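You operate a simulated robot arm through the tools that you are given. There is no shell and no other tool.

You run a simulated robot arm. Do the job below in one go: nothing can be reset, and whatever is moved stays where it is left.

TASK
Warm cans 7 and 1 on the 15% row till the display shows what each wants.
Fine: can 10 is done: move it from the plate to the foam board first; keep a free pad between the two; let the heating lamp go out after each run; leave them on their pads. Set down upright: jacketed can, what you pick out.

The check looks at the end state, three seconds after you hand in, the way a careful person would. Anything else that was tipped, shoved, dropped, spilled or broken makes it a failure.

THE ROBOT
A 6-joint arm with a two-finger gripper, fixed in place. Base frame: the origin is on the floor under the middle of its stand, x ahead of it, y to its left, z up. Readings come in m, degrees, newtons and seconds.
It reaches about 1.572 m from its shoulder. Its first joint turns from -166.0 to 166.0 degrees. Payload 2.45 kg.
Tool frame: the origin (TCP) lies between the finger pads and is the grasp point; the fingertips stand 0.02 m ahead of it; z points along the fingers, y is the line along which they close. The gripper opens to 0.14 m; its body begins 0.168 m behind the TCP.
Orientation is that of the tool frame in the base frame, as a unit quaternion [x, y, z, w]. With the fingers straight down and closing along the base's y, the tool's x points along the base's -x, its y along +y and its z along -z.

THE INTERFACE
- The arm moves only by the tool arm_command. Its argument "increments" is a list that holds one entry, the list of rows, each a list of 7 numbers: the shift along the base's x, y, z in units of 500 mm (1.0 is 500 mm), then the turn, a rotation vector about the base's x, y, z in units of 180 degrees (1.0 is 180 degrees), then the opening, from 0 (shut) to 1 (fully open). In form: [[[x, y, z, ax, ay, az, grip], ...]]. A call has 1 to 20 rows; each row is the pose to reach, as a shift and turn from the pose commanded when the call began. A call with a number of a shift or a turn outside -1 to 1 is refused whole. A row lasts 0.2 s, in which the tool goes at most 0.05 m and 8.6 degrees; a call with a longer step from one row to the next is refused whole, and so is a gripper value outside its range. Where a pose cannot be reached the arm comes as near as it can. A force on the tool above 40 N (or 10 N above the force at the start of the call, whichever is more), or a blocked arm, ends the call early, and 0.2 s more pass. The fingers move at their own pace (about 0.045 m/s each) and stop on an object; they squeeze with about 38 N. The grip force told is the motor's: it shows also when the fingers shut on nothing. Time passes only in rows, and 0.2 s behind the last, so rows that repeat a pose let the fingers close. It gives the time, the measured TCP pose, the force on the tool (base axes), the opening and the grip force at its end, in the units of the frame above (readings bear some noise), with the torque about the TCP (base axes, N m) and any sound that the robot's microphone picked up.
- Cameras (640 x 400 px; columns grow to the right, rows downward): "scene" is fixed at [0.3931, 0.4934, 1.5709]; the picture's right is [-0.29, -0.96, 0.00], its down [-0.72, 0.22, -0.66] and it looks along [0.63, -0.19, -0.75] (base axes); focal length 290 px, centre (320, 200). "wrist" rides on the gripper at [0.078, 0.011, -0.209] in the tool frame; the picture's right is [-0.14, 0.99, 0.00], its down [-0.92, -0.13, -0.37] and it looks along [-0.36, -0.05, 0.93] (tool axes); focal length 280 px, centre (320, 200). There is no depth. A picture from a camera that has moved, and an enlarged one, comes with that camera's place and axes in the base frame and with its lens. The place of the scene camera against the robot may be out by one fixed shift of up to 0.012 m in any direction.
- camera(camera): a new picture of that camera. The clock stands still meanwhile.
- zoom(camera, box): a new picture of the part [left, top, right, bottom] of that camera's present view, enlarged. The clock stands still meanwhile.
- close_job(): hands the job in; it is judged then, once.

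Nothing tells you positions but the pictures and the camera data. Unless the task says otherwise, let go and move clear before handing in.

The tools are called after ">>>" as a command line: name --argument value ..., lists and objects as JSON in quotes. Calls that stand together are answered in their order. arm_command: Moves the arm, as the interface text tells. Its arguments: {"type":"object","properties":{"increments":{"type":"array","items":{"type":"array","items":{"type":"array","items":{"type":"number"}}}}},"required":["increments"]} The other tools are called the same way: camera (camera) takes a picture; zoom (camera, box) takes an enlarged picture of a part of a camera's view; close_job () hands the job in.

At the start:

```text
clock: 0.0
eef_pos: [0.7512, -0.1793, 1.0888]
orientation: [-0.001, 1.0, 0.0, 0.0]
ft_force: [-0.3, 0.1, -0.5]
torque: [0.0, -0.03, 0.03]
finger_gap: 0.1404
grasp_force: 0.1
```

scene: 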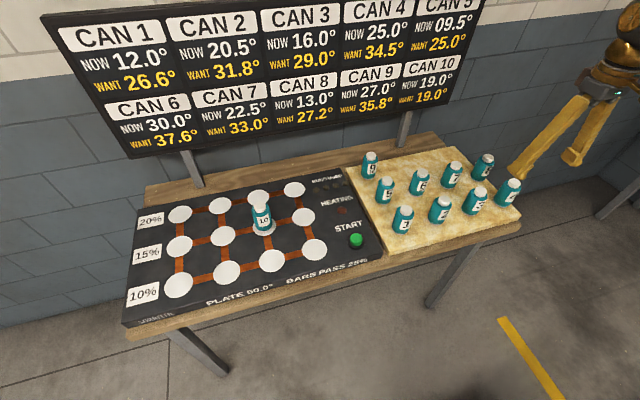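
wrist: 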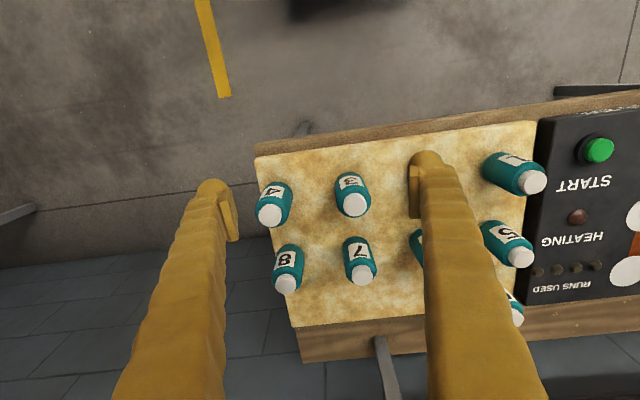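

I see a hot plate with a 3x4 grid of pads (rows 20%, 15%, 10%), can 10 on one of the pads, and a foam board with the other cans. I'll take closer looks before moving.

>>> zoom --camera "scene" --box '[110, 160, 390, 335]'

>>> zoom --camera "scene" --box '[330, 130, 540, 260]'

>>> zoom --camera "scene" --box '[40, 0, 500, 160]'

>>> zoom --camera "wrist" --box '[240, 80, 640, 340]'

```text
2.29 times, centred on (250, 248) of scene
camera zoom: at [0.3931, 0.4934, 1.5709], right [-0.29, -0.96, 0.0], down [-0.72, 0.22, -0.66], along [0.63, -0.19, -0.75], focal length 662 px, centre (480, 91)
```

zoom: 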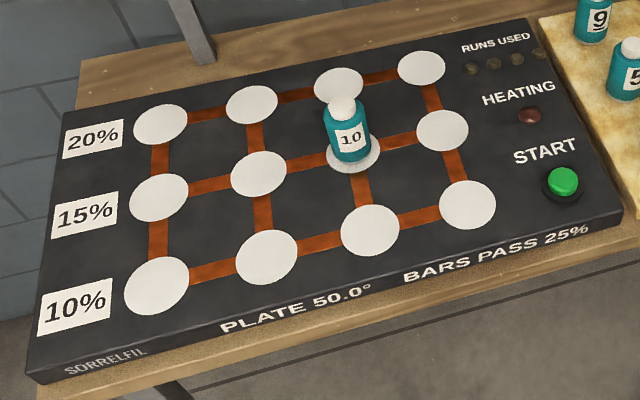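

```text
3.05 times, centred on (435, 195) of scene
camera zoom: at [0.3931, 0.4934, 1.5709], right [-0.29, -0.96, 0.0], down [-0.72, 0.22, -0.66], along [0.63, -0.19, -0.75], focal length 882 px, centre (-30, 215)
```

zoom: 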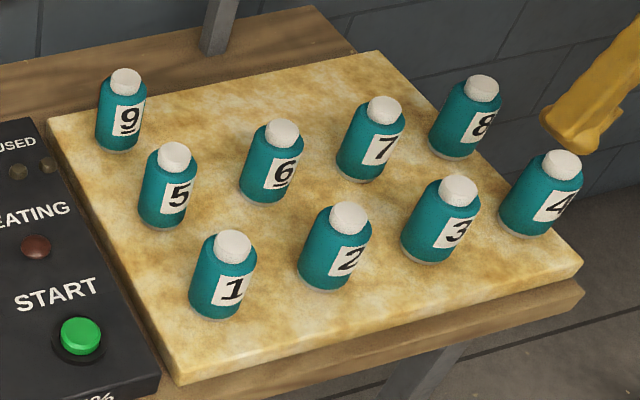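

```text
1.39 times, centred on (270, 80) of scene
camera zoom: at [0.3931, 0.4934, 1.5709], right [-0.29, -0.96, 0.0], down [-0.72, 0.22, -0.66], along [0.63, -0.19, -0.75], focal length 403 px, centre (390, 367)
```

zoom: 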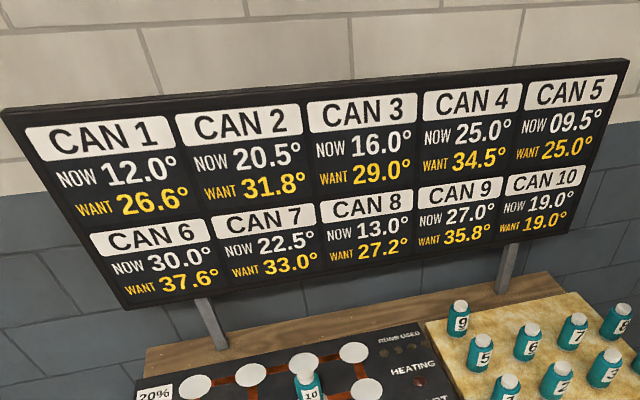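

```text
1.54 times, centred on (440, 210) of wrist
camera zoom: at [0.6728, -0.1687, 1.2988], right [0.14, 0.99, 0.0], down [0.92, -0.13, 0.37], along [0.36, -0.05, -0.93], focal length 431 px, centre (135, 185)
```

zoom: 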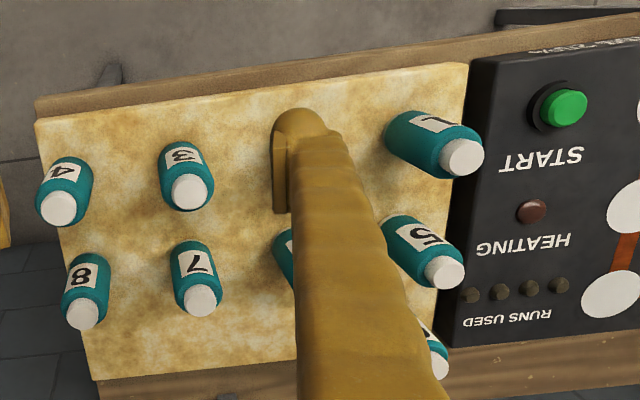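

I take the plate's 15% row to lie near x≈0.98 with pads at y≈0.38 to 0.77, the board centred near y≈0, and the can tops near z≈0.93. By my sums (50 − T, 15% per run) both cans want three runs. Next I move the wrist camera high over the plate to measure better.

>>> arm_command --increments '[[[-0.01, 0.086, 0.012, 0, 0, 0, 1], [-0.02, 0.172, 0.024, 0, 0, 0, 1], [-0.03, 0.258, 0.036, 0, 0, 0, 1], [-0.04, 0.344, 0.048, 0, 0, 0, 1], [-0.05, 0.43, 0.06, 0, 0, 0, 1], [-0.06, 0.516, 0.072, 0, 0, 0, 1], [-0.07, 0.602, 0.084, 0, 0, 0, 1], [-0.08, 0.688, 0.096, 0, 0, 0, 1], [-0.09, 0.774, 0.108, 0, 0, 0, 1], [-0.1, 0.86, 0.12, 0, 0, 0, 1], [-0.1, 0.86, 0.12, 0, 0, 0, 1]]]'

>>> camera --camera "wrist"

>>> camera --camera "scene"

```text
clock: 2.4
eef_pos: [0.6999, 0.249, 1.1513]
orientation: [0.0, 1.0, 0.0, -0.001]
ft_force: [0.5, -0.2, 0.3]
torque: [0.04, -0.02, 0.01]
finger_gap: 0.1398
grasp_force: 0.1
```

```text
taken
camera wrist: at [0.6215, 0.2599, 1.3607], right [0.14, 0.99, 0.0], down [0.92, -0.13, 0.37], along [0.37, -0.05, -0.93], focal length 280 px, centre (320, 200)
```

wrist: 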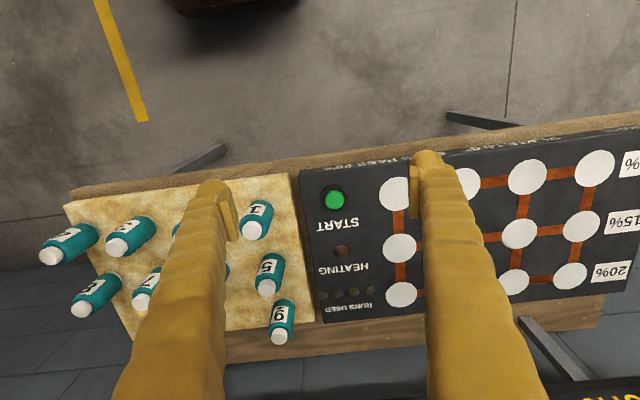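

```text
taken
```

scene: 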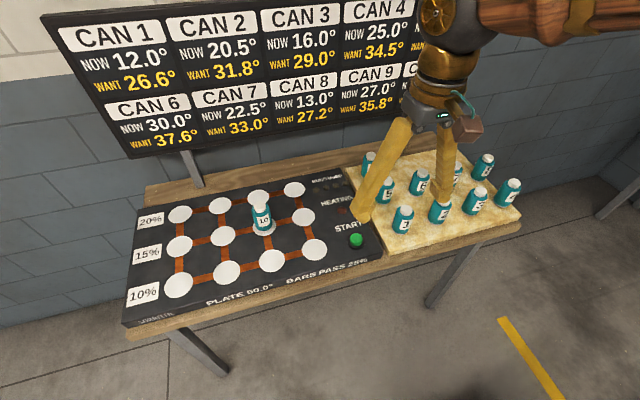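

The plate surface looks to be around z≈0.835 and can 10 near (0.96, 0.50). I move above it at a safe height to measure it in the wrist camera.

>>> arm_command --increments '[[[0.06, 0.0625, -0.0125, 0, 0, 0, 1], [0.12, 0.125, -0.025, 0, 0, 0, 1], [0.18, 0.1875, -0.0375, 0, 0, 0, 1], [0.24, 0.25, -0.05, 0, 0, 0, 1], [0.3, 0.3125, -0.0625, 0, 0, 0, 1], [0.36, 0.375, -0.075, 0, 0, 0, 1], [0.42, 0.4375, -0.0875, 0, 0, 0, 1], [0.48, 0.5, -0.1, 0, 0, 0, 1], [0.48, 0.5, -0.1, 0, 0, 0, 1]]]'

>>> camera --camera "wrist"

>>> camera --camera "scene"

```text
clock: 4.4
eef_pos: [0.9415, 0.4999, 1.1008]
orientation: [0.0, 1.0, 0.0, 0.0]
ft_force: [0.3, -0.8, -0.1]
torque: [0.02, 0.02, 0.01]
finger_gap: 0.1396
grasp_force: 0.1
```

```text
taken
camera wrist: at [0.8636, 0.5101, 1.3093], right [0.14, 0.99, 0.0], down [0.92, -0.13, 0.37], along [0.36, -0.05, -0.93], focal length 280 px, centre (320, 200)
```

wrist: 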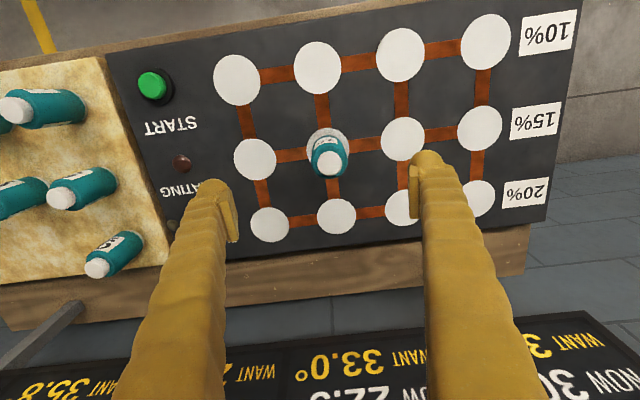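

```text
taken
```

scene: 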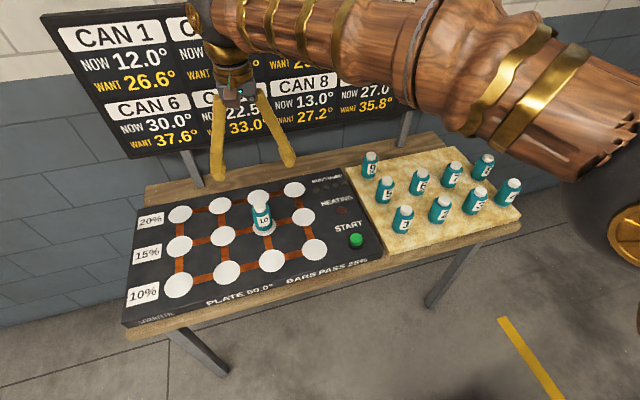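

Can 10 stands on the 15% row, third pad from the label. I zoom in to measure pads and can.

>>> zoom --camera "wrist" --box '[200, 0, 560, 225]'

>>> zoom --camera "wrist" --box '[0, 40, 240, 290]'

```text
1.78 times, centred on (380, 112) of wrist
camera zoom: at [0.8636, 0.5101, 1.3093], right [0.14, 0.99, 0.0], down [0.92, -0.13, 0.37], along [0.36, -0.05, -0.93], focal length 498 px, centre (213, 356)
```

zoom: 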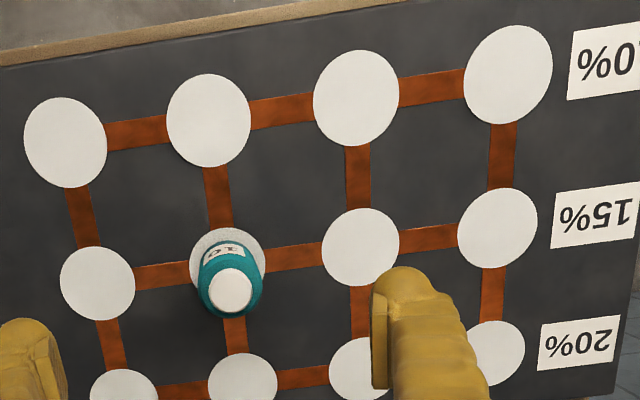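

```text
1.60 times, centred on (120, 165) of wrist
camera zoom: at [0.8636, 0.5101, 1.3093], right [0.14, 0.99, 0.0], down [0.92, -0.13, 0.37], along [0.36, -0.05, -0.93], focal length 449 px, centre (640, 256)
```

zoom: 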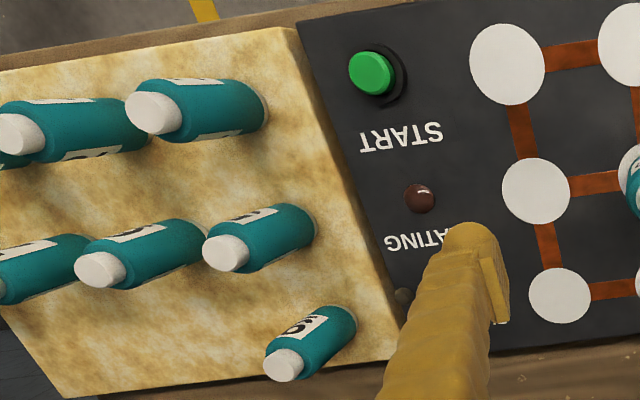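

The pads measure out square with the base: 15% row at x≈0.958, pads at y≈0.761, 0.636, 0.510 (can 10), 0.385, surface z≈0.84, can top z≈0.934. Now I look over the foam board the same way.

>>> arm_command --increments '[[[-0.01, -0.08, 0, 0, 0, 0, 1], [-0.02, -0.17, 0, 0, 0, 0, 1], [-0.03, -0.26, 0, 0, 0, 0, 1], [-0.04, -0.35, 0, 0, 0, 0, 1], [-0.05, -0.44, 0, 0, 0, 0, 1], [-0.06, -0.53, 0, 0, 0, 0, 1], [-0.07, -0.62, 0, 0, 0, 0, 1], [-0.08, -0.71, 0, 0, 0, 0, 1], [-0.08, -0.8, 0, 0, 0, 0, 1], [-0.08, -0.89, 0, 0, 0, 0, 1], [-0.08, -0.96, 0, 0, 0, 0, 1], [-0.08, -0.96, 0, 0, 0, 0, 1]]]'

>>> camera --camera "wrist"

>>> zoom --camera "wrist" --box '[130, 0, 450, 200]'

>>> zoom --camera "wrist" --box '[380, 0, 640, 200]'

```text
clock: 7.0
eef_pos: [0.9009, 0.0204, 1.0998]
orientation: [0.0, 1.0, 0.0, 0.0]
ft_force: [0.4, 0.2, 0.3]
torque: [-0.03, -0.02, -0.03]
finger_gap: 0.14
grasp_force: 0.1
```

```text
taken
camera wrist: at [0.8228, 0.0309, 1.3096], right [0.14, 0.99, 0.0], down [0.92, -0.13, 0.37], along [0.37, -0.05, -0.93], focal length 280 px, centre (320, 200)
```

wrist: 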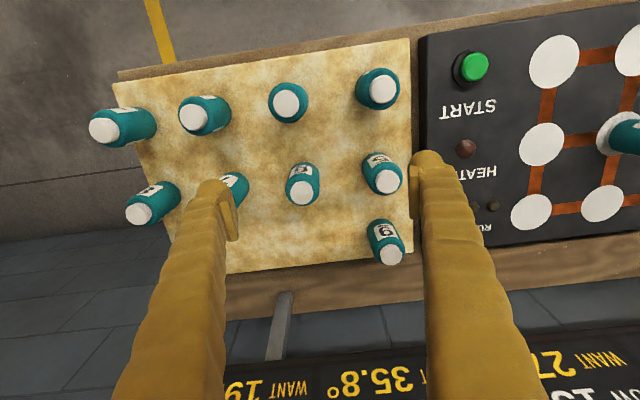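

```text
2.00 times, centred on (290, 100) of wrist
camera zoom: at [0.8228, 0.0309, 1.3096], right [0.14, 0.99, 0.0], down [0.92, -0.13, 0.37], along [0.37, -0.05, -0.93], focal length 561 px, centre (380, 400)
```

zoom: 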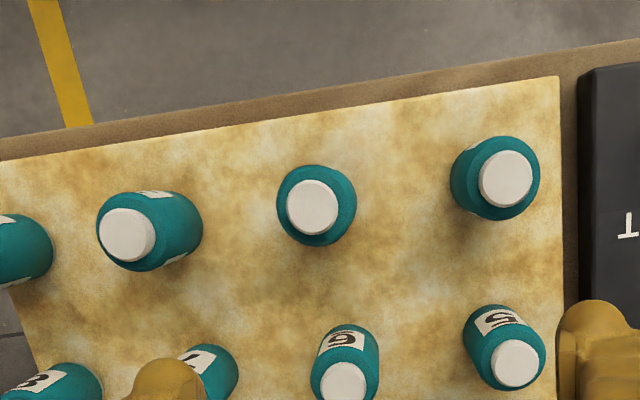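

```text
2.00 times, centred on (510, 100) of wrist
camera zoom: at [0.8228, 0.0309, 1.3096], right [0.14, 0.99, 0.0], down [0.92, -0.13, 0.37], along [0.37, -0.05, -0.93], focal length 561 px, centre (-60, 400)
```

zoom: 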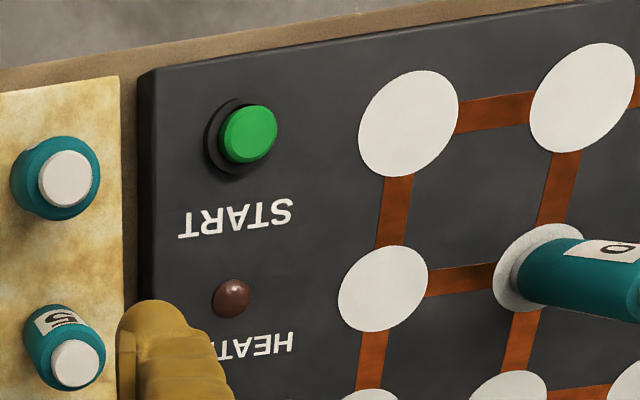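

The cans on the board form a grid of about 0.125 m pitch: can 1 at (0.834, 0.111), can 7 at about (0.957, −0.140), can 10's free spot around (1.06, −0.08), tops at z≈0.923. I partly close the fingers in free air to see their true shape at the grip width.

>>> arm_command --increments '[[[0, 0, 0, 0, 0, 0, 0.6], [0, 0, 0, 0, 0, 0, 0.6], [0, 0, 0, 0, 0, 0, 0.6], [0, 0, 0, 0, 0, 0, 0.6], [0, 0, 0, 0, 0, 0, 0.6]]]'

>>> camera --camera "wrist"

>>> zoom --camera "scene" --box '[300, 40, 560, 240]'

```text
clock: 8.2
eef_pos: [0.9009, 0.0211, 1.1006]
orientation: [0.0, 1.0, 0.001, 0.0]
ft_force: [-0.4, -0.1, 0.7]
torque: [0.02, -0.04, 0.02]
finger_gap: 0.0841
grasp_force: 0.1
```

```text
taken
camera wrist: at [0.8228, 0.0313, 1.3096], right [0.14, 0.99, 0.0], down [0.92, -0.13, 0.37], along [0.37, -0.05, -0.93], focal length 280 px, centre (320, 200)
```

wrist: 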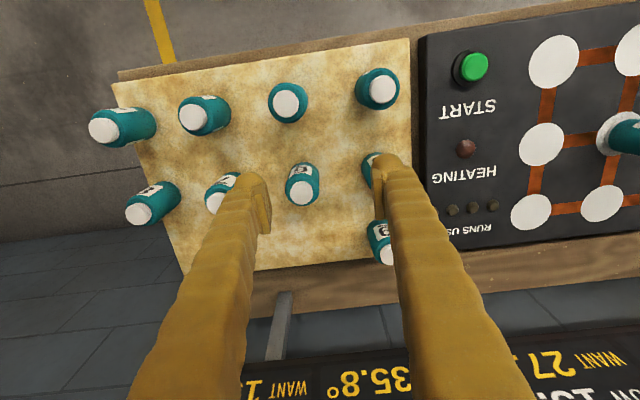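

```text
2.00 times, centred on (430, 140) of scene
camera zoom: at [0.3931, 0.4934, 1.5709], right [-0.29, -0.96, 0.0], down [-0.72, 0.22, -0.66], along [0.63, -0.19, -0.75], focal length 579 px, centre (100, 320)
```

zoom: 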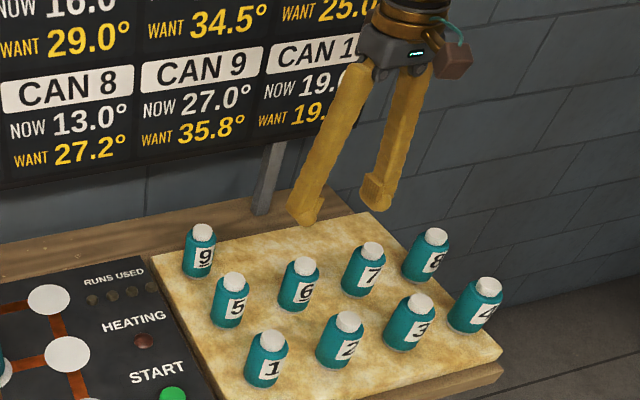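

The fingers are about 35 mm thick at the tips, which leaves enough room between cans with a narrow opening. I now go over can 10 at (0.958, 0.510) and check alignment before descending.

>>> arm_command --increments '[[[0.011, 0.09, 0, 0, 0, 0, 0.58], [0.022, 0.18, 0, 0, 0, 0, 0.58], [0.033, 0.27, 0, 0, 0, 0, 0.58], [0.044, 0.36, 0, 0, 0, 0, 0.58], [0.055, 0.45, 0, 0, 0, 0, 0.58], [0.066, 0.54, 0, 0, 0, 0, 0.58], [0.077, 0.63, 0, 0, 0, 0, 0.58], [0.088, 0.72, 0, 0, 0, 0, 0.58], [0.099, 0.81, 0, 0, 0, 0, 0.58], [0.11, 0.9, 0, 0, 0, 0, 0.58], [0.116, 0.98, 0, 0, 0, 0, 0.58], [0.116, 0.98, -0.08, 0, 0, 0, 0.58], [0.116, 0.98, -0.16, 0, 0, 0, 0.58], [0.116, 0.98, -0.16, 0, 0, 0, 0.58]]]'

>>> camera --camera "wrist"

>>> zoom --camera "wrist" --box '[240, 100, 400, 220]'

>>> zoom --camera "scene" --box '[180, 120, 340, 270]'

```text
clock: 11.2
eef_pos: [0.9591, 0.51, 1.0202]
orientation: [0.0, 1.0, 0.0, -0.001]
ft_force: [-0.3, -0.2, 0.1]
torque: [0.03, -0.02, -0.02]
finger_gap: 0.0812
grasp_force: 0.0
```

```text
taken
camera wrist: at [0.8816, 0.5208, 1.2289], right [0.14, 0.99, 0.0], down [0.92, -0.13, 0.37], along [0.37, -0.05, -0.93], focal length 280 px, centre (320, 200)
```

wrist: 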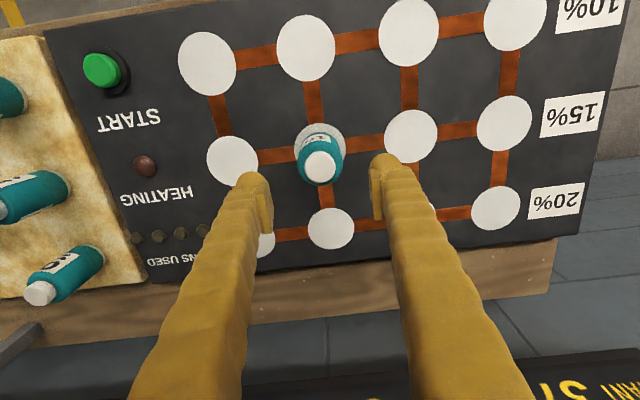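

```text
3.33 times, centred on (320, 160) of wrist
camera zoom: at [0.8816, 0.5208, 1.2289], right [0.14, 0.99, 0.0], down [0.92, -0.13, 0.37], along [0.37, -0.05, -0.93], focal length 935 px, centre (320, 333)
```

zoom: 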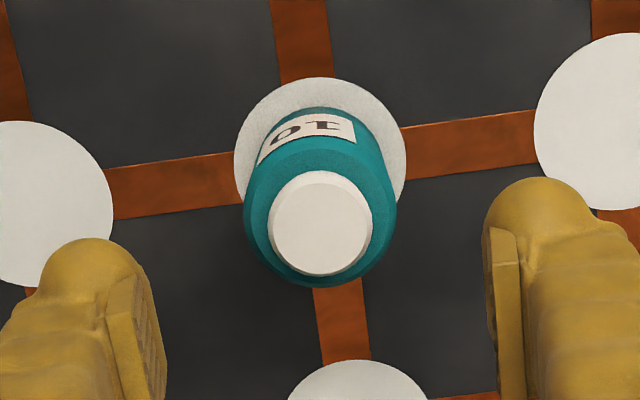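

```text
2.67 times, centred on (260, 195) of scene
camera zoom: at [0.3931, 0.4934, 1.5709], right [-0.29, -0.96, 0.0], down [-0.72, 0.22, -0.66], along [0.63, -0.19, -0.75], focal length 772 px, centre (480, 213)
```

zoom: 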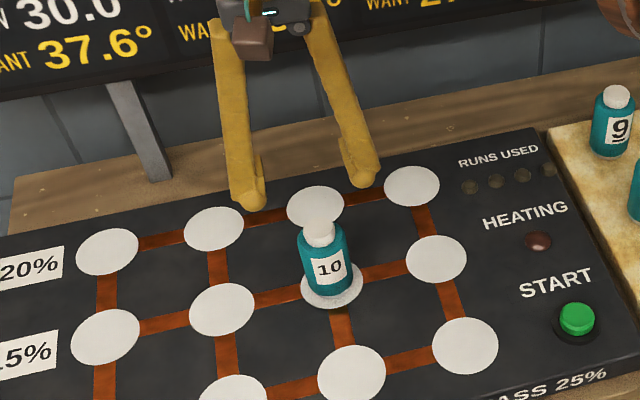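

Can 10 sits exactly between the fingers. I descend to mid-body (z≈0.882) and close.

>>> arm_command --increments '[[[0, 0, -0.07, 0, 0, 0, 0.58], [0, 0, -0.14, 0, 0, 0, 0.58], [0, 0, -0.21, 0, 0, 0, 0.58], [0, 0, -0.276, 0, 0, 0, 0.58], [0, 0, -0.276, 0, 0, 0, 0.58], [0, 0, -0.276, 0, 0, 0, 0.2], [0, 0, -0.276, 0, 0, 0, 0.2], [0, 0, -0.276, 0, 0, 0, 0.2], [0, 0, -0.276, 0, 0, 0, 0.2], [0, 0, -0.276, 0, 0, 0, 0.2]]]'

>>> camera --camera "wrist"

>>> zoom --camera "scene" --box '[180, 120, 340, 270]'

```text
clock: 13.4
eef_pos: [0.9603, 0.5111, 0.8813]
orientation: [0.0, 1.0, 0.0, 0.0]
ft_force: [0.1, -0.3, 0.0]
torque: [-0.01, 0.02, -0.01]
finger_gap: 0.0519
grasp_force: 37.8
```

```text
taken
camera wrist: at [0.8819, 0.5224, 1.0902], right [0.14, 0.99, 0.0], down [0.92, -0.13, 0.37], along [0.36, -0.05, -0.93], focal length 280 px, centre (320, 200)
```

wrist: 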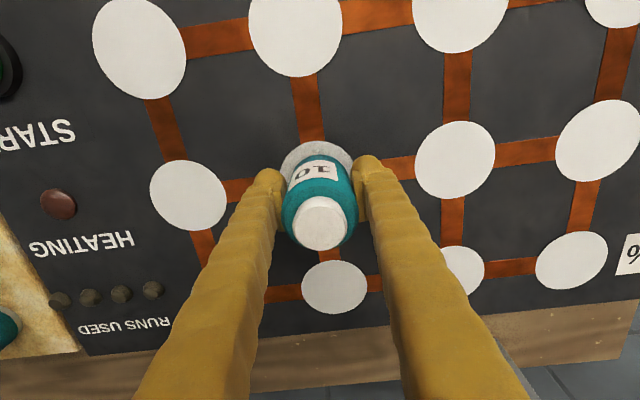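

```text
2.67 times, centred on (260, 195) of scene
camera zoom: at [0.3931, 0.4934, 1.5709], right [-0.29, -0.96, 0.0], down [-0.72, 0.22, -0.66], along [0.63, -0.19, -0.75], focal length 772 px, centre (480, 213)
```

zoom: 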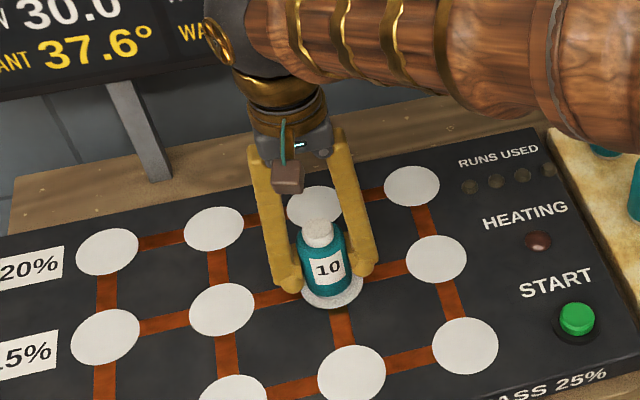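

Can 10 is gripped (gap 52 mm). I lift it straight up and carry it toward the board.

>>> arm_command --increments '[[[0, 0, 0.04, 0, 0, 0, 0.2], [0, 0, 0.12, 0, 0, 0, 0.2], [0, 0, 0.2, 0, 0, 0, 0.2], [0, 0, 0.28, 0, 0, 0, 0.2], [0, 0, 0.36, 0, 0, 0, 0.2], [0.01, -0.06, 0.36, 0, 0, 0, 0.2], [0.02, -0.14, 0.36, 0, 0, 0, 0.2], [0.03, -0.22, 0.36, 0, 0, 0, 0.2], [0.04, -0.3, 0.36, 0, 0, 0, 0.2], [0.05, -0.38, 0.36, 0, 0, 0, 0.2], [0.06, -0.46, 0.36, 0, 0, 0, 0.2], [0.072, -0.54, 0.36, 0, 0, 0, 0.2], [0.084, -0.62, 0.36, 0, 0, 0, 0.2], [0.084, -0.62, 0.36, 0, 0, 0, 0.2]]]'

>>> camera --camera "wrist"

>>> camera --camera "scene"

```text
clock: 16.4
eef_pos: [1.0003, 0.1992, 1.0631]
orientation: [0.001, 1.0, 0.001, 0.0]
ft_force: [0.2, 0.3, -1.9]
torque: [0.02, -0.04, 0.0]
finger_gap: 0.052
grasp_force: 38.2
```

```text
taken
camera wrist: at [0.9224, 0.211, 1.2714], right [0.14, 0.99, 0.0], down [0.92, -0.13, 0.37], along [0.36, -0.05, -0.93], focal length 280 px, centre (320, 200)
```

wrist: 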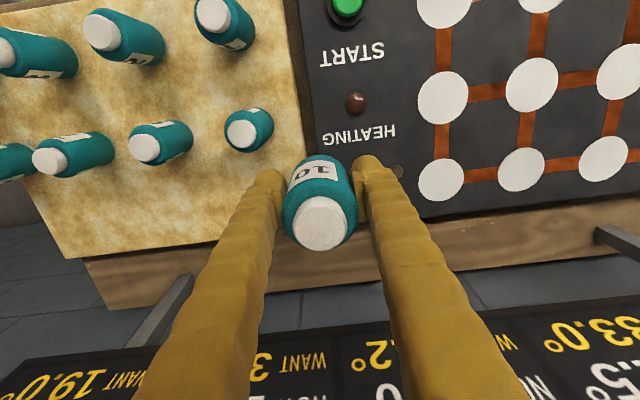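

```text
taken
```

scene: 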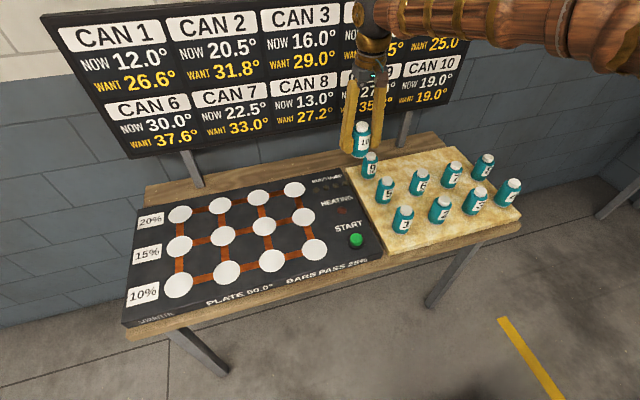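

Can 10 is held upright, about 0.2 kg. I carry it over the free spot at (1.055, −0.078) and look before lowering.

>>> arm_command --increments '[[[0.014, -0.07, 0, 0, 0, 0, 0.2], [0.028, -0.14, 0, 0, 0, 0, 0.2], [0.042, -0.21, 0, 0, 0, 0, 0.2], [0.056, -0.28, 0, 0, 0, 0, 0.2], [0.07, -0.35, 0, 0, 0, 0, 0.2], [0.084, -0.42, 0, 0, 0, 0, 0.2], [0.098, -0.49, 0, 0, 0, 0, 0.2], [0.11, -0.556, 0, 0, 0, 0, 0.2], [0.11, -0.556, -0.04, 0, 0, 0, 0.2], [0.11, -0.556, -0.04, 0, 0, 0, 0.2]]]'

>>> camera --camera "wrist"

>>> camera --camera "scene"

```text
clock: 18.6
eef_pos: [1.0545, -0.0781, 1.0428]
orientation: [0.0, 1.0, 0.0, 0.0]
ft_force: [0.1, 1.0, -2.8]
torque: [0.01, 0.0, 0.04]
finger_gap: 0.0518
grasp_force: 38.1
```

```text
taken
camera wrist: at [0.9763, -0.0667, 1.2504], right [0.14, 0.99, 0.0], down [0.92, -0.13, 0.37], along [0.37, -0.05, -0.93], focal length 280 px, centre (320, 200)
```

wrist: 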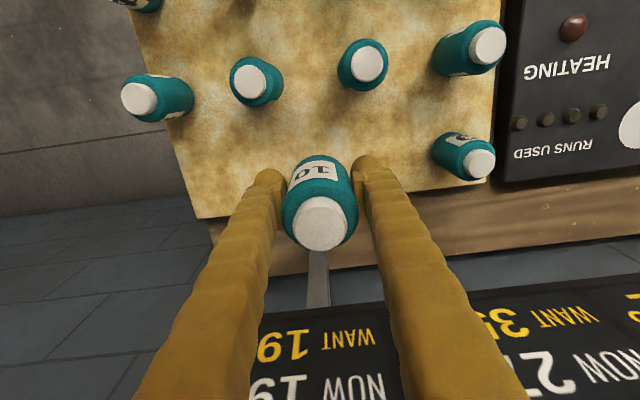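

```text
taken
```

scene: 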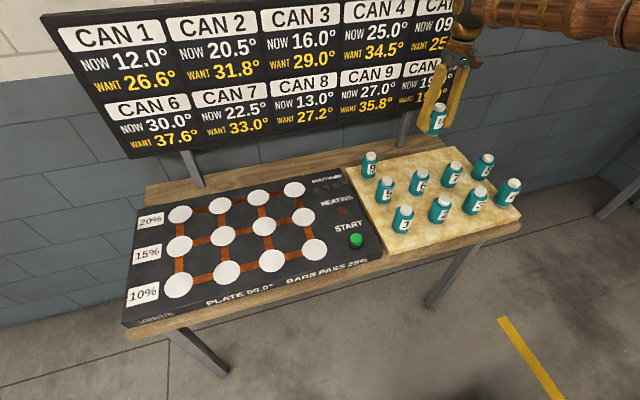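

The spot below is clear of cans 6, 7 and 9 and well inside the board's edge. I lower can 10 slowly to just about the foam surface and read the force.

>>> arm_command --increments '[[[0, 0, -0.08, 0, 0, 0, 0.2], [0, 0, -0.16, 0, 0, 0, 0.2], [0, 0, -0.24, 0, 0, 0, 0.2], [0, 0, -0.3, 0, 0, 0, 0.2], [0, 0, -0.32, 0, 0, 0, 0.2], [0, 0, -0.328, 0, 0, 0, 0.2], [0, 0, -0.334, 0, 0, 0, 0.2], [0, 0, -0.334, 0, 0, 0, 0.2]]]'

>>> zoom --camera "scene" --box '[330, 100, 540, 240]'

>>> camera --camera "wrist"

```text
clock: 20.4
eef_pos: [1.0551, -0.0778, 0.8748]
orientation: [0.001, 1.0, 0.001, 0.0]
ft_force: [0.2, -0.1, -2.5]
torque: [0.0, 0.02, 0.01]
finger_gap: 0.0519
grasp_force: 38.4
```

```text
2.86 times, centred on (435, 170) of scene
camera zoom: at [0.3931, 0.4934, 1.5709], right [-0.29, -0.96, 0.0], down [-0.72, 0.22, -0.66], along [0.63, -0.19, -0.75], focal length 827 px, centre (-9, 286)
```

zoom: 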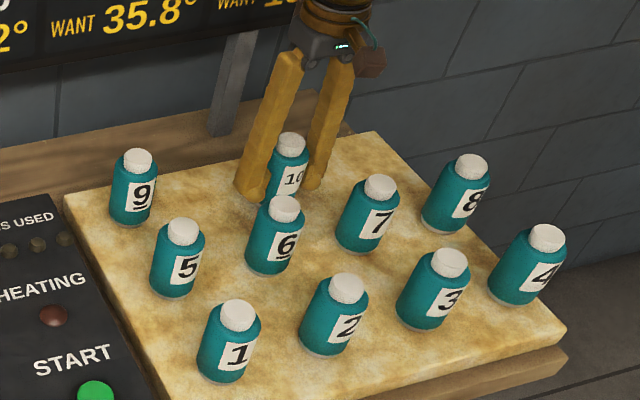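

```text
taken
camera wrist: at [0.9771, -0.0667, 1.0839], right [0.14, 0.99, 0.0], down [0.92, -0.13, 0.37], along [0.36, -0.05, -0.93], focal length 280 px, centre (320, 200)
```

wrist: 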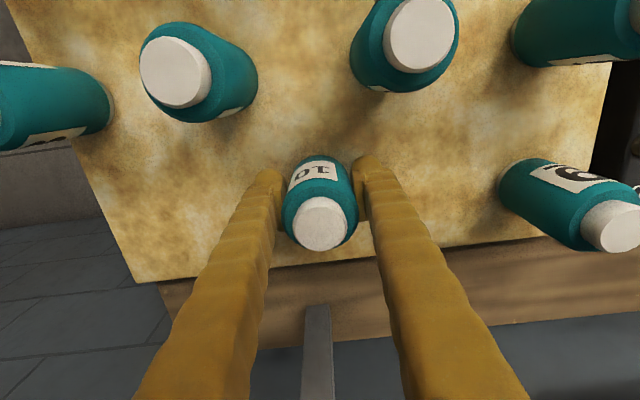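

Force still shows only the can's weight, so it is not yet down. I go down in 1 mm steps.

>>> arm_command --increments '[[[0, 0, -0.002, 0, 0, 0, 0.2], [0, 0, -0.004, 0, 0, 0, 0.2], [0, 0, -0.006, 0, 0, 0, 0.2], [0, 0, -0.006, 0, 0, 0, 0.2]]]'

```text
clock: 21.4
eef_pos: [1.0558, -0.0776, 0.8715]
orientation: [0.0, 1.0, 0.0, 0.001]
ft_force: [-0.2, -0.9, -0.9]
torque: [0.02, 0.02, -0.02]
finger_gap: 0.0518
grasp_force: 38.1
```

>>> arm_command --increments '[[[0, 0, -0.002, 0, 0, 0, 0.2], [0, 0, -0.002, 0, 0, 0, 0.2]]]'

```text
clock: 22.0
eef_pos: [1.0563, -0.0781, 0.8719]
orientation: [0.0, 1.0, 0.0, 0.0]
ft_force: [-0.7, 1.3, 4.0]
torque: [0.03, 0.08, -0.04]
finger_gap: 0.0519
grasp_force: 37.9
```

The force has turned upward (+4 N), so the can stands on the foam. I open and rise straight up.

>>> arm_command --increments '[[[0, 0, 0, 0, 0, 0, 0.42], [0, 0, 0, 0, 0, 0, 0.5], [0, 0, 0, 0, 0, 0, 0.56], [0, 0, 0, 0, 0, 0, 0.56], [0, 0, 0, 0, 0, 0, 0.56], [0, 0, 0.04, 0, 0, 0, 0.56], [0, 0, 0.12, 0, 0, 0, 0.56], [0, 0, 0.2, 0, 0, 0, 0.56], [0, 0, 0.28, 0, 0, 0, 0.56], [0, 0, 0.36, 0, 0, 0, 0.56]]]'

>>> zoom --camera "scene" --box '[330, 100, 540, 240]'

>>> camera --camera "wrist"

```text
clock: 24.2
eef_pos: [1.0573, -0.078, 1.051]
orientation: [0.0, 1.0, 0.001, 0.0]
ft_force: [0.2, 0.4, -0.6]
torque: [-0.01, 0.07, 0.02]
finger_gap: 0.0783
grasp_force: 0.1
```

```text
2.86 times, centred on (435, 170) of scene
camera zoom: at [0.3931, 0.4934, 1.5709], right [-0.29, -0.96, 0.0], down [-0.72, 0.22, -0.66], along [0.63, -0.19, -0.75], focal length 827 px, centre (-9, 286)
```

zoom: 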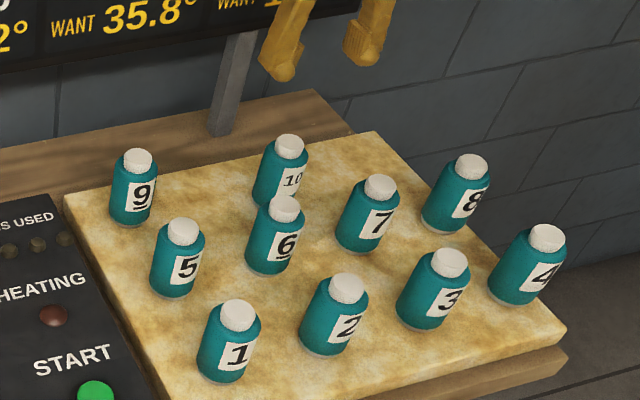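

```text
taken
camera wrist: at [0.979, -0.0671, 1.2617], right [0.14, 0.99, 0.0], down [0.92, -0.13, 0.37], along [0.36, -0.05, -0.93], focal length 280 px, centre (320, 200)
```

wrist: 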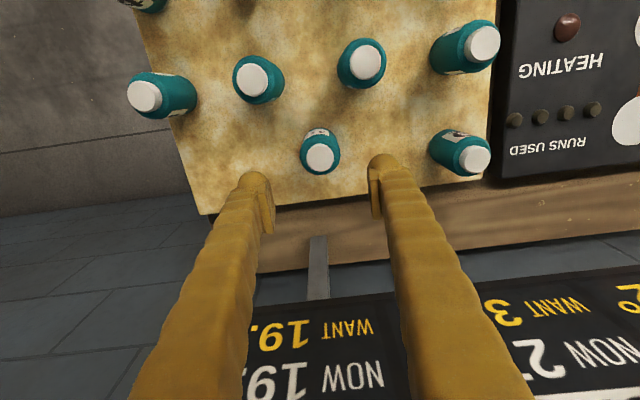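

Can 10 stands upright on the foam. Next I go above can 7 at about (0.957, −0.140) and check alignment.

>>> arm_command --increments '[[[-0.065, -0.042, 0, 0, 0, 0, 0.56], [-0.13, -0.084, 0, 0, 0, 0, 0.56], [-0.196, -0.125, 0, 0, 0, 0, 0.56], [-0.196, -0.125, -0.06, 0, 0, 0, 0.56], [-0.196, -0.125, -0.06, 0, 0, 0, 0.56]]]'

>>> camera --camera "wrist"

>>> zoom --camera "wrist" --box '[240, 100, 400, 220]'

```text
clock: 25.4
eef_pos: [0.9584, -0.1412, 1.0208]
orientation: [0.0, 1.0, 0.0, 0.001]
ft_force: [-1.3, -0.2, 0.6]
torque: [0.03, 0.0, 0.0]
finger_gap: 0.0784
grasp_force: 0.0
```

```text
taken
camera wrist: at [0.8809, -0.1301, 1.2303], right [0.14, 0.99, 0.0], down [0.92, -0.13, 0.37], along [0.37, -0.05, -0.93], focal length 280 px, centre (320, 200)
```

wrist: 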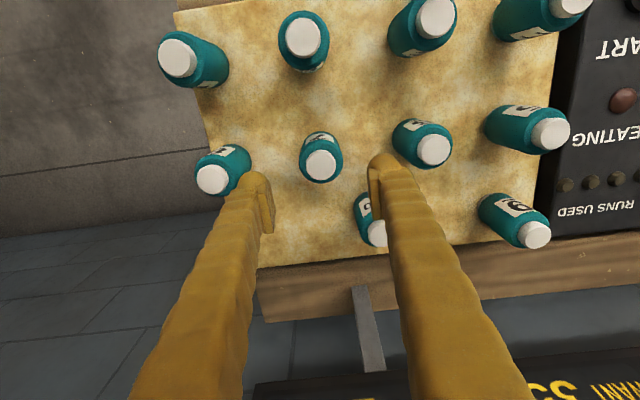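

```text
3.33 times, centred on (320, 160) of wrist
camera zoom: at [0.8809, -0.1301, 1.2303], right [0.14, 0.99, 0.0], down [0.92, -0.13, 0.37], along [0.37, -0.05, -0.93], focal length 935 px, centre (320, 333)
```

zoom: 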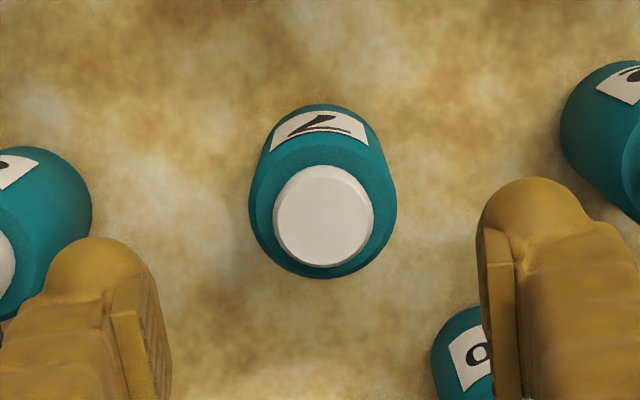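

Can 7 is centred between the fingers with about 25 mm clearance to neighbours. I descend, grip and check.

>>> arm_command --increments '[[[0, 0, -0.07, 0, 0, 0, 0.56], [0, 0, -0.14, 0, 0, 0, 0.56], [0, 0, -0.21, 0, 0, 0, 0.56], [0, 0, -0.27, 0, 0, 0, 0.56], [0, 0, -0.298, 0, 0, 0, 0.56], [0, 0, -0.298, 0, 0, 0, 0.56], [0, 0, -0.298, 0, 0, 0, 0.2], [0, 0, -0.298, 0, 0, 0, 0.2], [0, 0, -0.298, 0, 0, 0, 0.2], [0, 0, -0.298, 0, 0, 0, 0.2], [0, 0, -0.298, 0, 0, 0, 0.2]]]'

>>> camera --camera "wrist"

>>> camera --camera "scene"

```text
clock: 27.8
eef_pos: [0.9593, -0.1406, 0.8726]
orientation: [0.0, 1.0, 0.0, 0.0]
ft_force: [-0.5, -0.6, -1.3]
torque: [0.01, -0.02, 0.01]
finger_gap: 0.0525
grasp_force: 37.6
```

```text
taken
camera wrist: at [0.881, -0.1291, 1.0809], right [0.14, 0.99, 0.0], down [0.92, -0.13, 0.37], along [0.36, -0.05, -0.93], focal length 280 px, centre (320, 200)
```

wrist: 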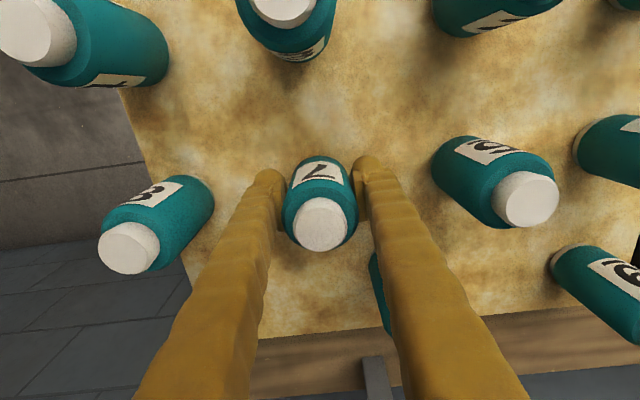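

```text
taken
```

scene: 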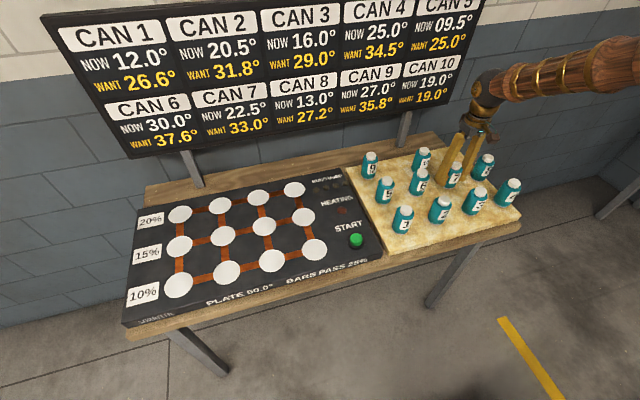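

Can 7 is gripped and neighbours are untouched. I lift and carry it toward the 15% row's second pad (0.958, 0.636).

>>> arm_command --increments '[[[0, 0, 0.04, 0, 0, 0, 0.2], [0, 0, 0.12, 0, 0, 0, 0.2], [0, 0, 0.2, 0, 0, 0, 0.2], [0, 0, 0.28, 0, 0, 0, 0.2], [0, 0, 0.36, 0, 0, 0, 0.2], [0, 0, 0.38, 0, 0, 0, 0.2], [0, 0.06, 0.38, 0, 0, 0, 0.2], [0, 0.14, 0.38, 0, 0, 0, 0.2], [0, 0.23, 0.38, 0, 0, 0, 0.2], [0, 0.32, 0.38, 0, 0, 0, 0.2], [0, 0.41, 0.38, 0, 0, 0, 0.2], [0, 0.5, 0.38, 0, 0, 0, 0.2], [0, 0.59, 0.38, 0, 0, 0, 0.2], [0, 0.68, 0.38, 0, 0, 0, 0.2], [0, 0.76, 0.38, 0, 0, 0, 0.2], [0, 0.8, 0.38, 0, 0, 0, 0.2]]]'

>>> arm_command --increments '[[[0, 0.06, 0, 0, 0, 0, 0.2], [0, 0.14, 0, 0, 0, 0, 0.2], [0, 0.23, 0, 0, 0, 0, 0.2], [0, 0.32, 0, 0, 0, 0, 0.2], [0, 0.41, 0, 0, 0, 0, 0.2], [0, 0.5, 0, 0, 0, 0, 0.2], [0.002, 0.59, 0, 0, 0, 0, 0.2], [0.002, 0.67, 0, 0, 0, 0, 0.2], [0.002, 0.73, 0, 0, 0, 0, 0.2], [0.002, 0.753, 0, 0, 0, 0, 0.2], [0.002, 0.753, 0, 0, 0, 0, 0.2]]]'

>>> camera --camera "wrist"

>>> camera --camera "scene"

```text
clock: 31.2
eef_pos: [0.9588, 0.2617, 1.0621]
orientation: [0.0, 1.0, 0.001, 0.0]
ft_force: [-0.2, -0.1, -2.1]
torque: [-0.01, 0.02, 0.0]
finger_gap: 0.0521
grasp_force: 37.6
```

```text
clock: 33.6
eef_pos: [0.9595, 0.6355, 1.0632]
orientation: [0.0, 1.0, 0.0, 0.0]
ft_force: [0.3, -0.2, -2.7]
torque: [0.04, 0.0, -0.01]
finger_gap: 0.052
grasp_force: 38.0
```

```text
taken
camera wrist: at [0.8815, 0.6466, 1.2717], right [0.14, 0.99, 0.0], down [0.92, -0.13, 0.37], along [0.37, -0.05, -0.93], focal length 280 px, centre (320, 200)
```

wrist: 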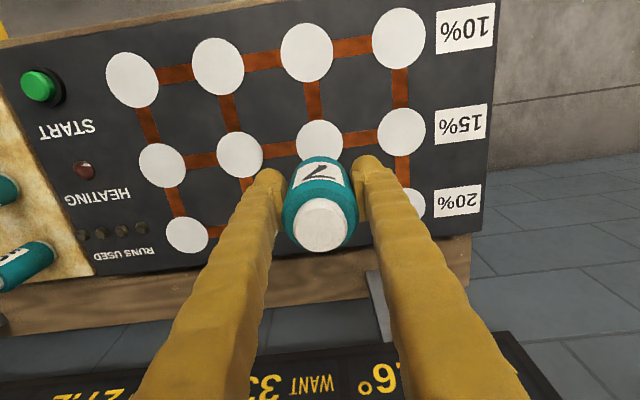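

```text
taken
```

scene: 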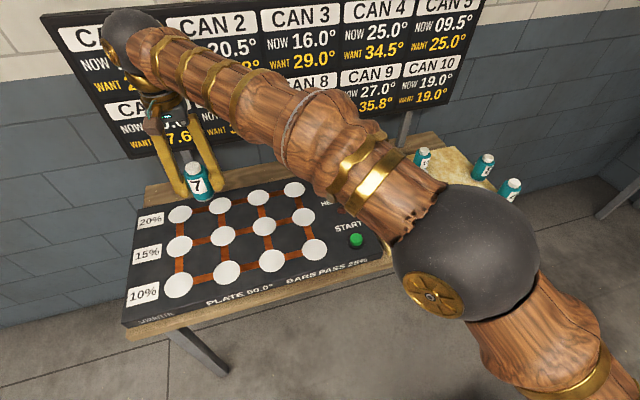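

Can 7 hangs right above the second 15% pad. I lower it to just above the pad, then go in small steps.

>>> arm_command --increments '[[[-0.001, 0, -0.08, 0, 0, 0, 0.2], [-0.001, 0, -0.16, 0, 0, 0, 0.2], [-0.001, 0, -0.24, 0, 0, 0, 0.2], [-0.001, 0, -0.31, 0, 0, 0, 0.2], [-0.001, 0, -0.34, 0, 0, 0, 0.2], [-0.001, 0, -0.348, 0, 0, 0, 0.2], [-0.001, 0, -0.354, 0, 0, 0, 0.2], [-0.001, 0, -0.354, 0, 0, 0, 0.2]]]'

>>> camera --camera "wrist"

>>> zoom --camera "scene" --box '[150, 150, 310, 290]'

```text
clock: 35.4
eef_pos: [0.9573, 0.6358, 0.8841]
orientation: [0.001, 1.0, 0.0, -0.001]
ft_force: [0.2, -0.2, -2.2]
torque: [-0.01, -0.01, 0.02]
finger_gap: 0.0518
grasp_force: 37.8
```

```text
taken
camera wrist: at [0.8797, 0.6468, 1.0936], right [0.14, 0.99, 0.0], down [0.92, -0.13, 0.37], along [0.36, -0.05, -0.93], focal length 280 px, centre (320, 200)
```

wrist: 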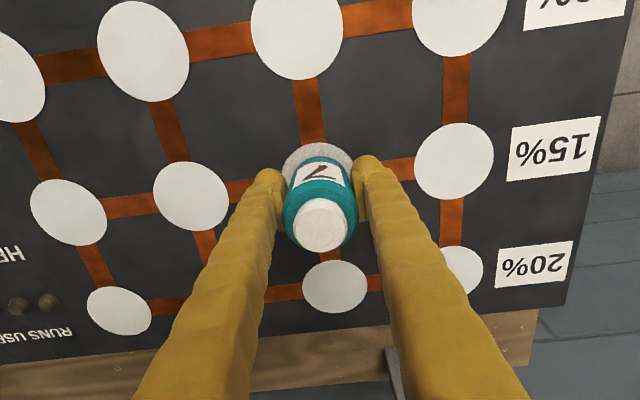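

```text
2.86 times, centred on (230, 220) of scene
camera zoom: at [0.3931, 0.4934, 1.5709], right [-0.29, -0.96, 0.0], down [-0.72, 0.22, -0.66], along [0.63, -0.19, -0.75], focal length 827 px, centre (577, 143)
```

zoom: 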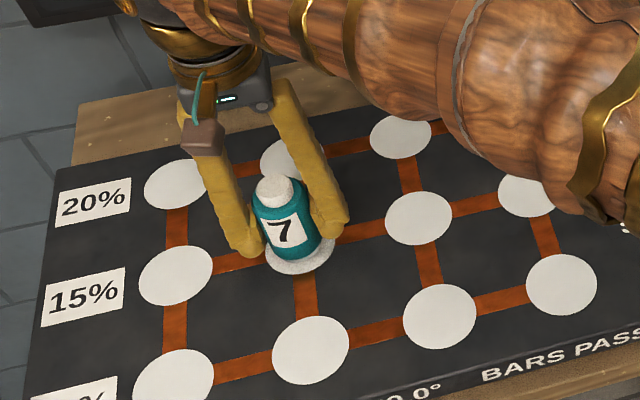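

Can 7 is just above the pad and centred. Now 1 mm steps to contact.

>>> arm_command --increments '[[[0, 0, -0.002, 0, 0, 0, 0.2], [0, 0, -0.004, 0, 0, 0, 0.2], [0, 0, -0.005, 0, 0, 0, 0.2], [0, 0, -0.005, 0, 0, 0, 0.2]]]'

```text
clock: 36.4
eef_pos: [0.9594, 0.6369, 0.8829]
orientation: [0.001, 1.0, -0.001, -0.001]
ft_force: [-0.4, -0.2, -1.8]
torque: [0.0, -0.01, 0.02]
finger_gap: 0.052
grasp_force: 38.4
```

>>> arm_command --increments '[[[0, 0, -0.001, 0, 0, 0, 0.2], [0, 0, -0.002, 0, 0, 0, 0.2], [0, 0, -0.002, 0, 0, 0, 0.2]]]'

```text
clock: 37.2
eef_pos: [0.9592, 0.635, 0.8824]
orientation: [-0.001, 1.0, 0.001, -0.001]
ft_force: [2.9, -1.8, 5.1]
torque: [-0.02, -0.02, 0.0]
finger_gap: 0.0521
grasp_force: 37.6
```

The can now bears on the pad (+5 N). I let go and rise.

>>> arm_command --increments '[[[0, 0, 0, 0, 0, 0, 0.42], [0, 0, 0, 0, 0, 0, 0.5], [0, 0, 0, 0, 0, 0, 0.56], [0, 0, 0, 0, 0, 0, 0.56], [0, 0, 0, 0, 0, 0, 0.56], [0, 0, 0.04, 0, 0, 0, 0.56], [0, 0, 0.12, 0, 0, 0, 0.56], [0, 0, 0.2, 0, 0, 0, 0.56], [0, 0, 0.28, 0, 0, 0, 0.56], [0, 0, 0.36, 0, 0, 0, 0.56], [0, 0, 0.36, 0, 0, 0, 0.56]]]'

>>> camera --camera "wrist"

>>> zoom --camera "wrist" --box '[240, 80, 400, 200]'

>>> zoom --camera "scene" --box '[150, 150, 310, 290]'

```text
clock: 39.6
eef_pos: [0.9595, 0.6357, 1.062]
orientation: [-0.001, 1.0, -0.001, 0.0]
ft_force: [0.6, 0.3, 0.2]
torque: [0.0, 0.02, 0.0]
finger_gap: 0.0785
grasp_force: 0.1
```

```text
taken
camera wrist: at [0.8801, 0.647, 1.2708], right [0.14, 0.99, 0.0], down [0.92, -0.13, 0.37], along [0.37, -0.05, -0.93], focal length 280 px, centre (320, 200)
```

wrist: 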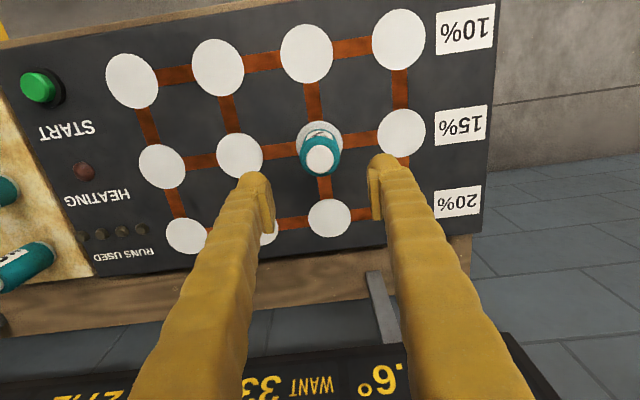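

```text
3.33 times, centred on (320, 140) of wrist
camera zoom: at [0.8801, 0.647, 1.2708], right [0.14, 0.99, 0.0], down [0.92, -0.13, 0.37], along [0.37, -0.05, -0.93], focal length 935 px, centre (320, 400)
```

zoom: 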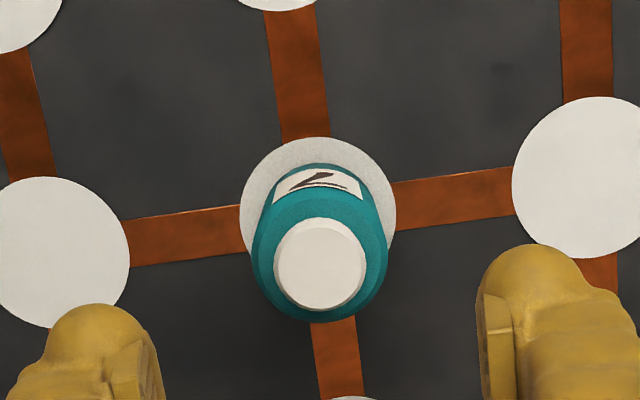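

```text
2.86 times, centred on (230, 220) of scene
camera zoom: at [0.3931, 0.4934, 1.5709], right [-0.29, -0.96, 0.0], down [-0.72, 0.22, -0.66], along [0.63, -0.19, -0.75], focal length 827 px, centre (577, 143)
```

zoom: 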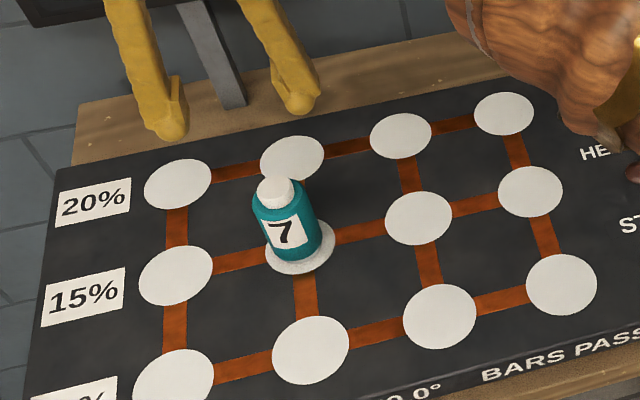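

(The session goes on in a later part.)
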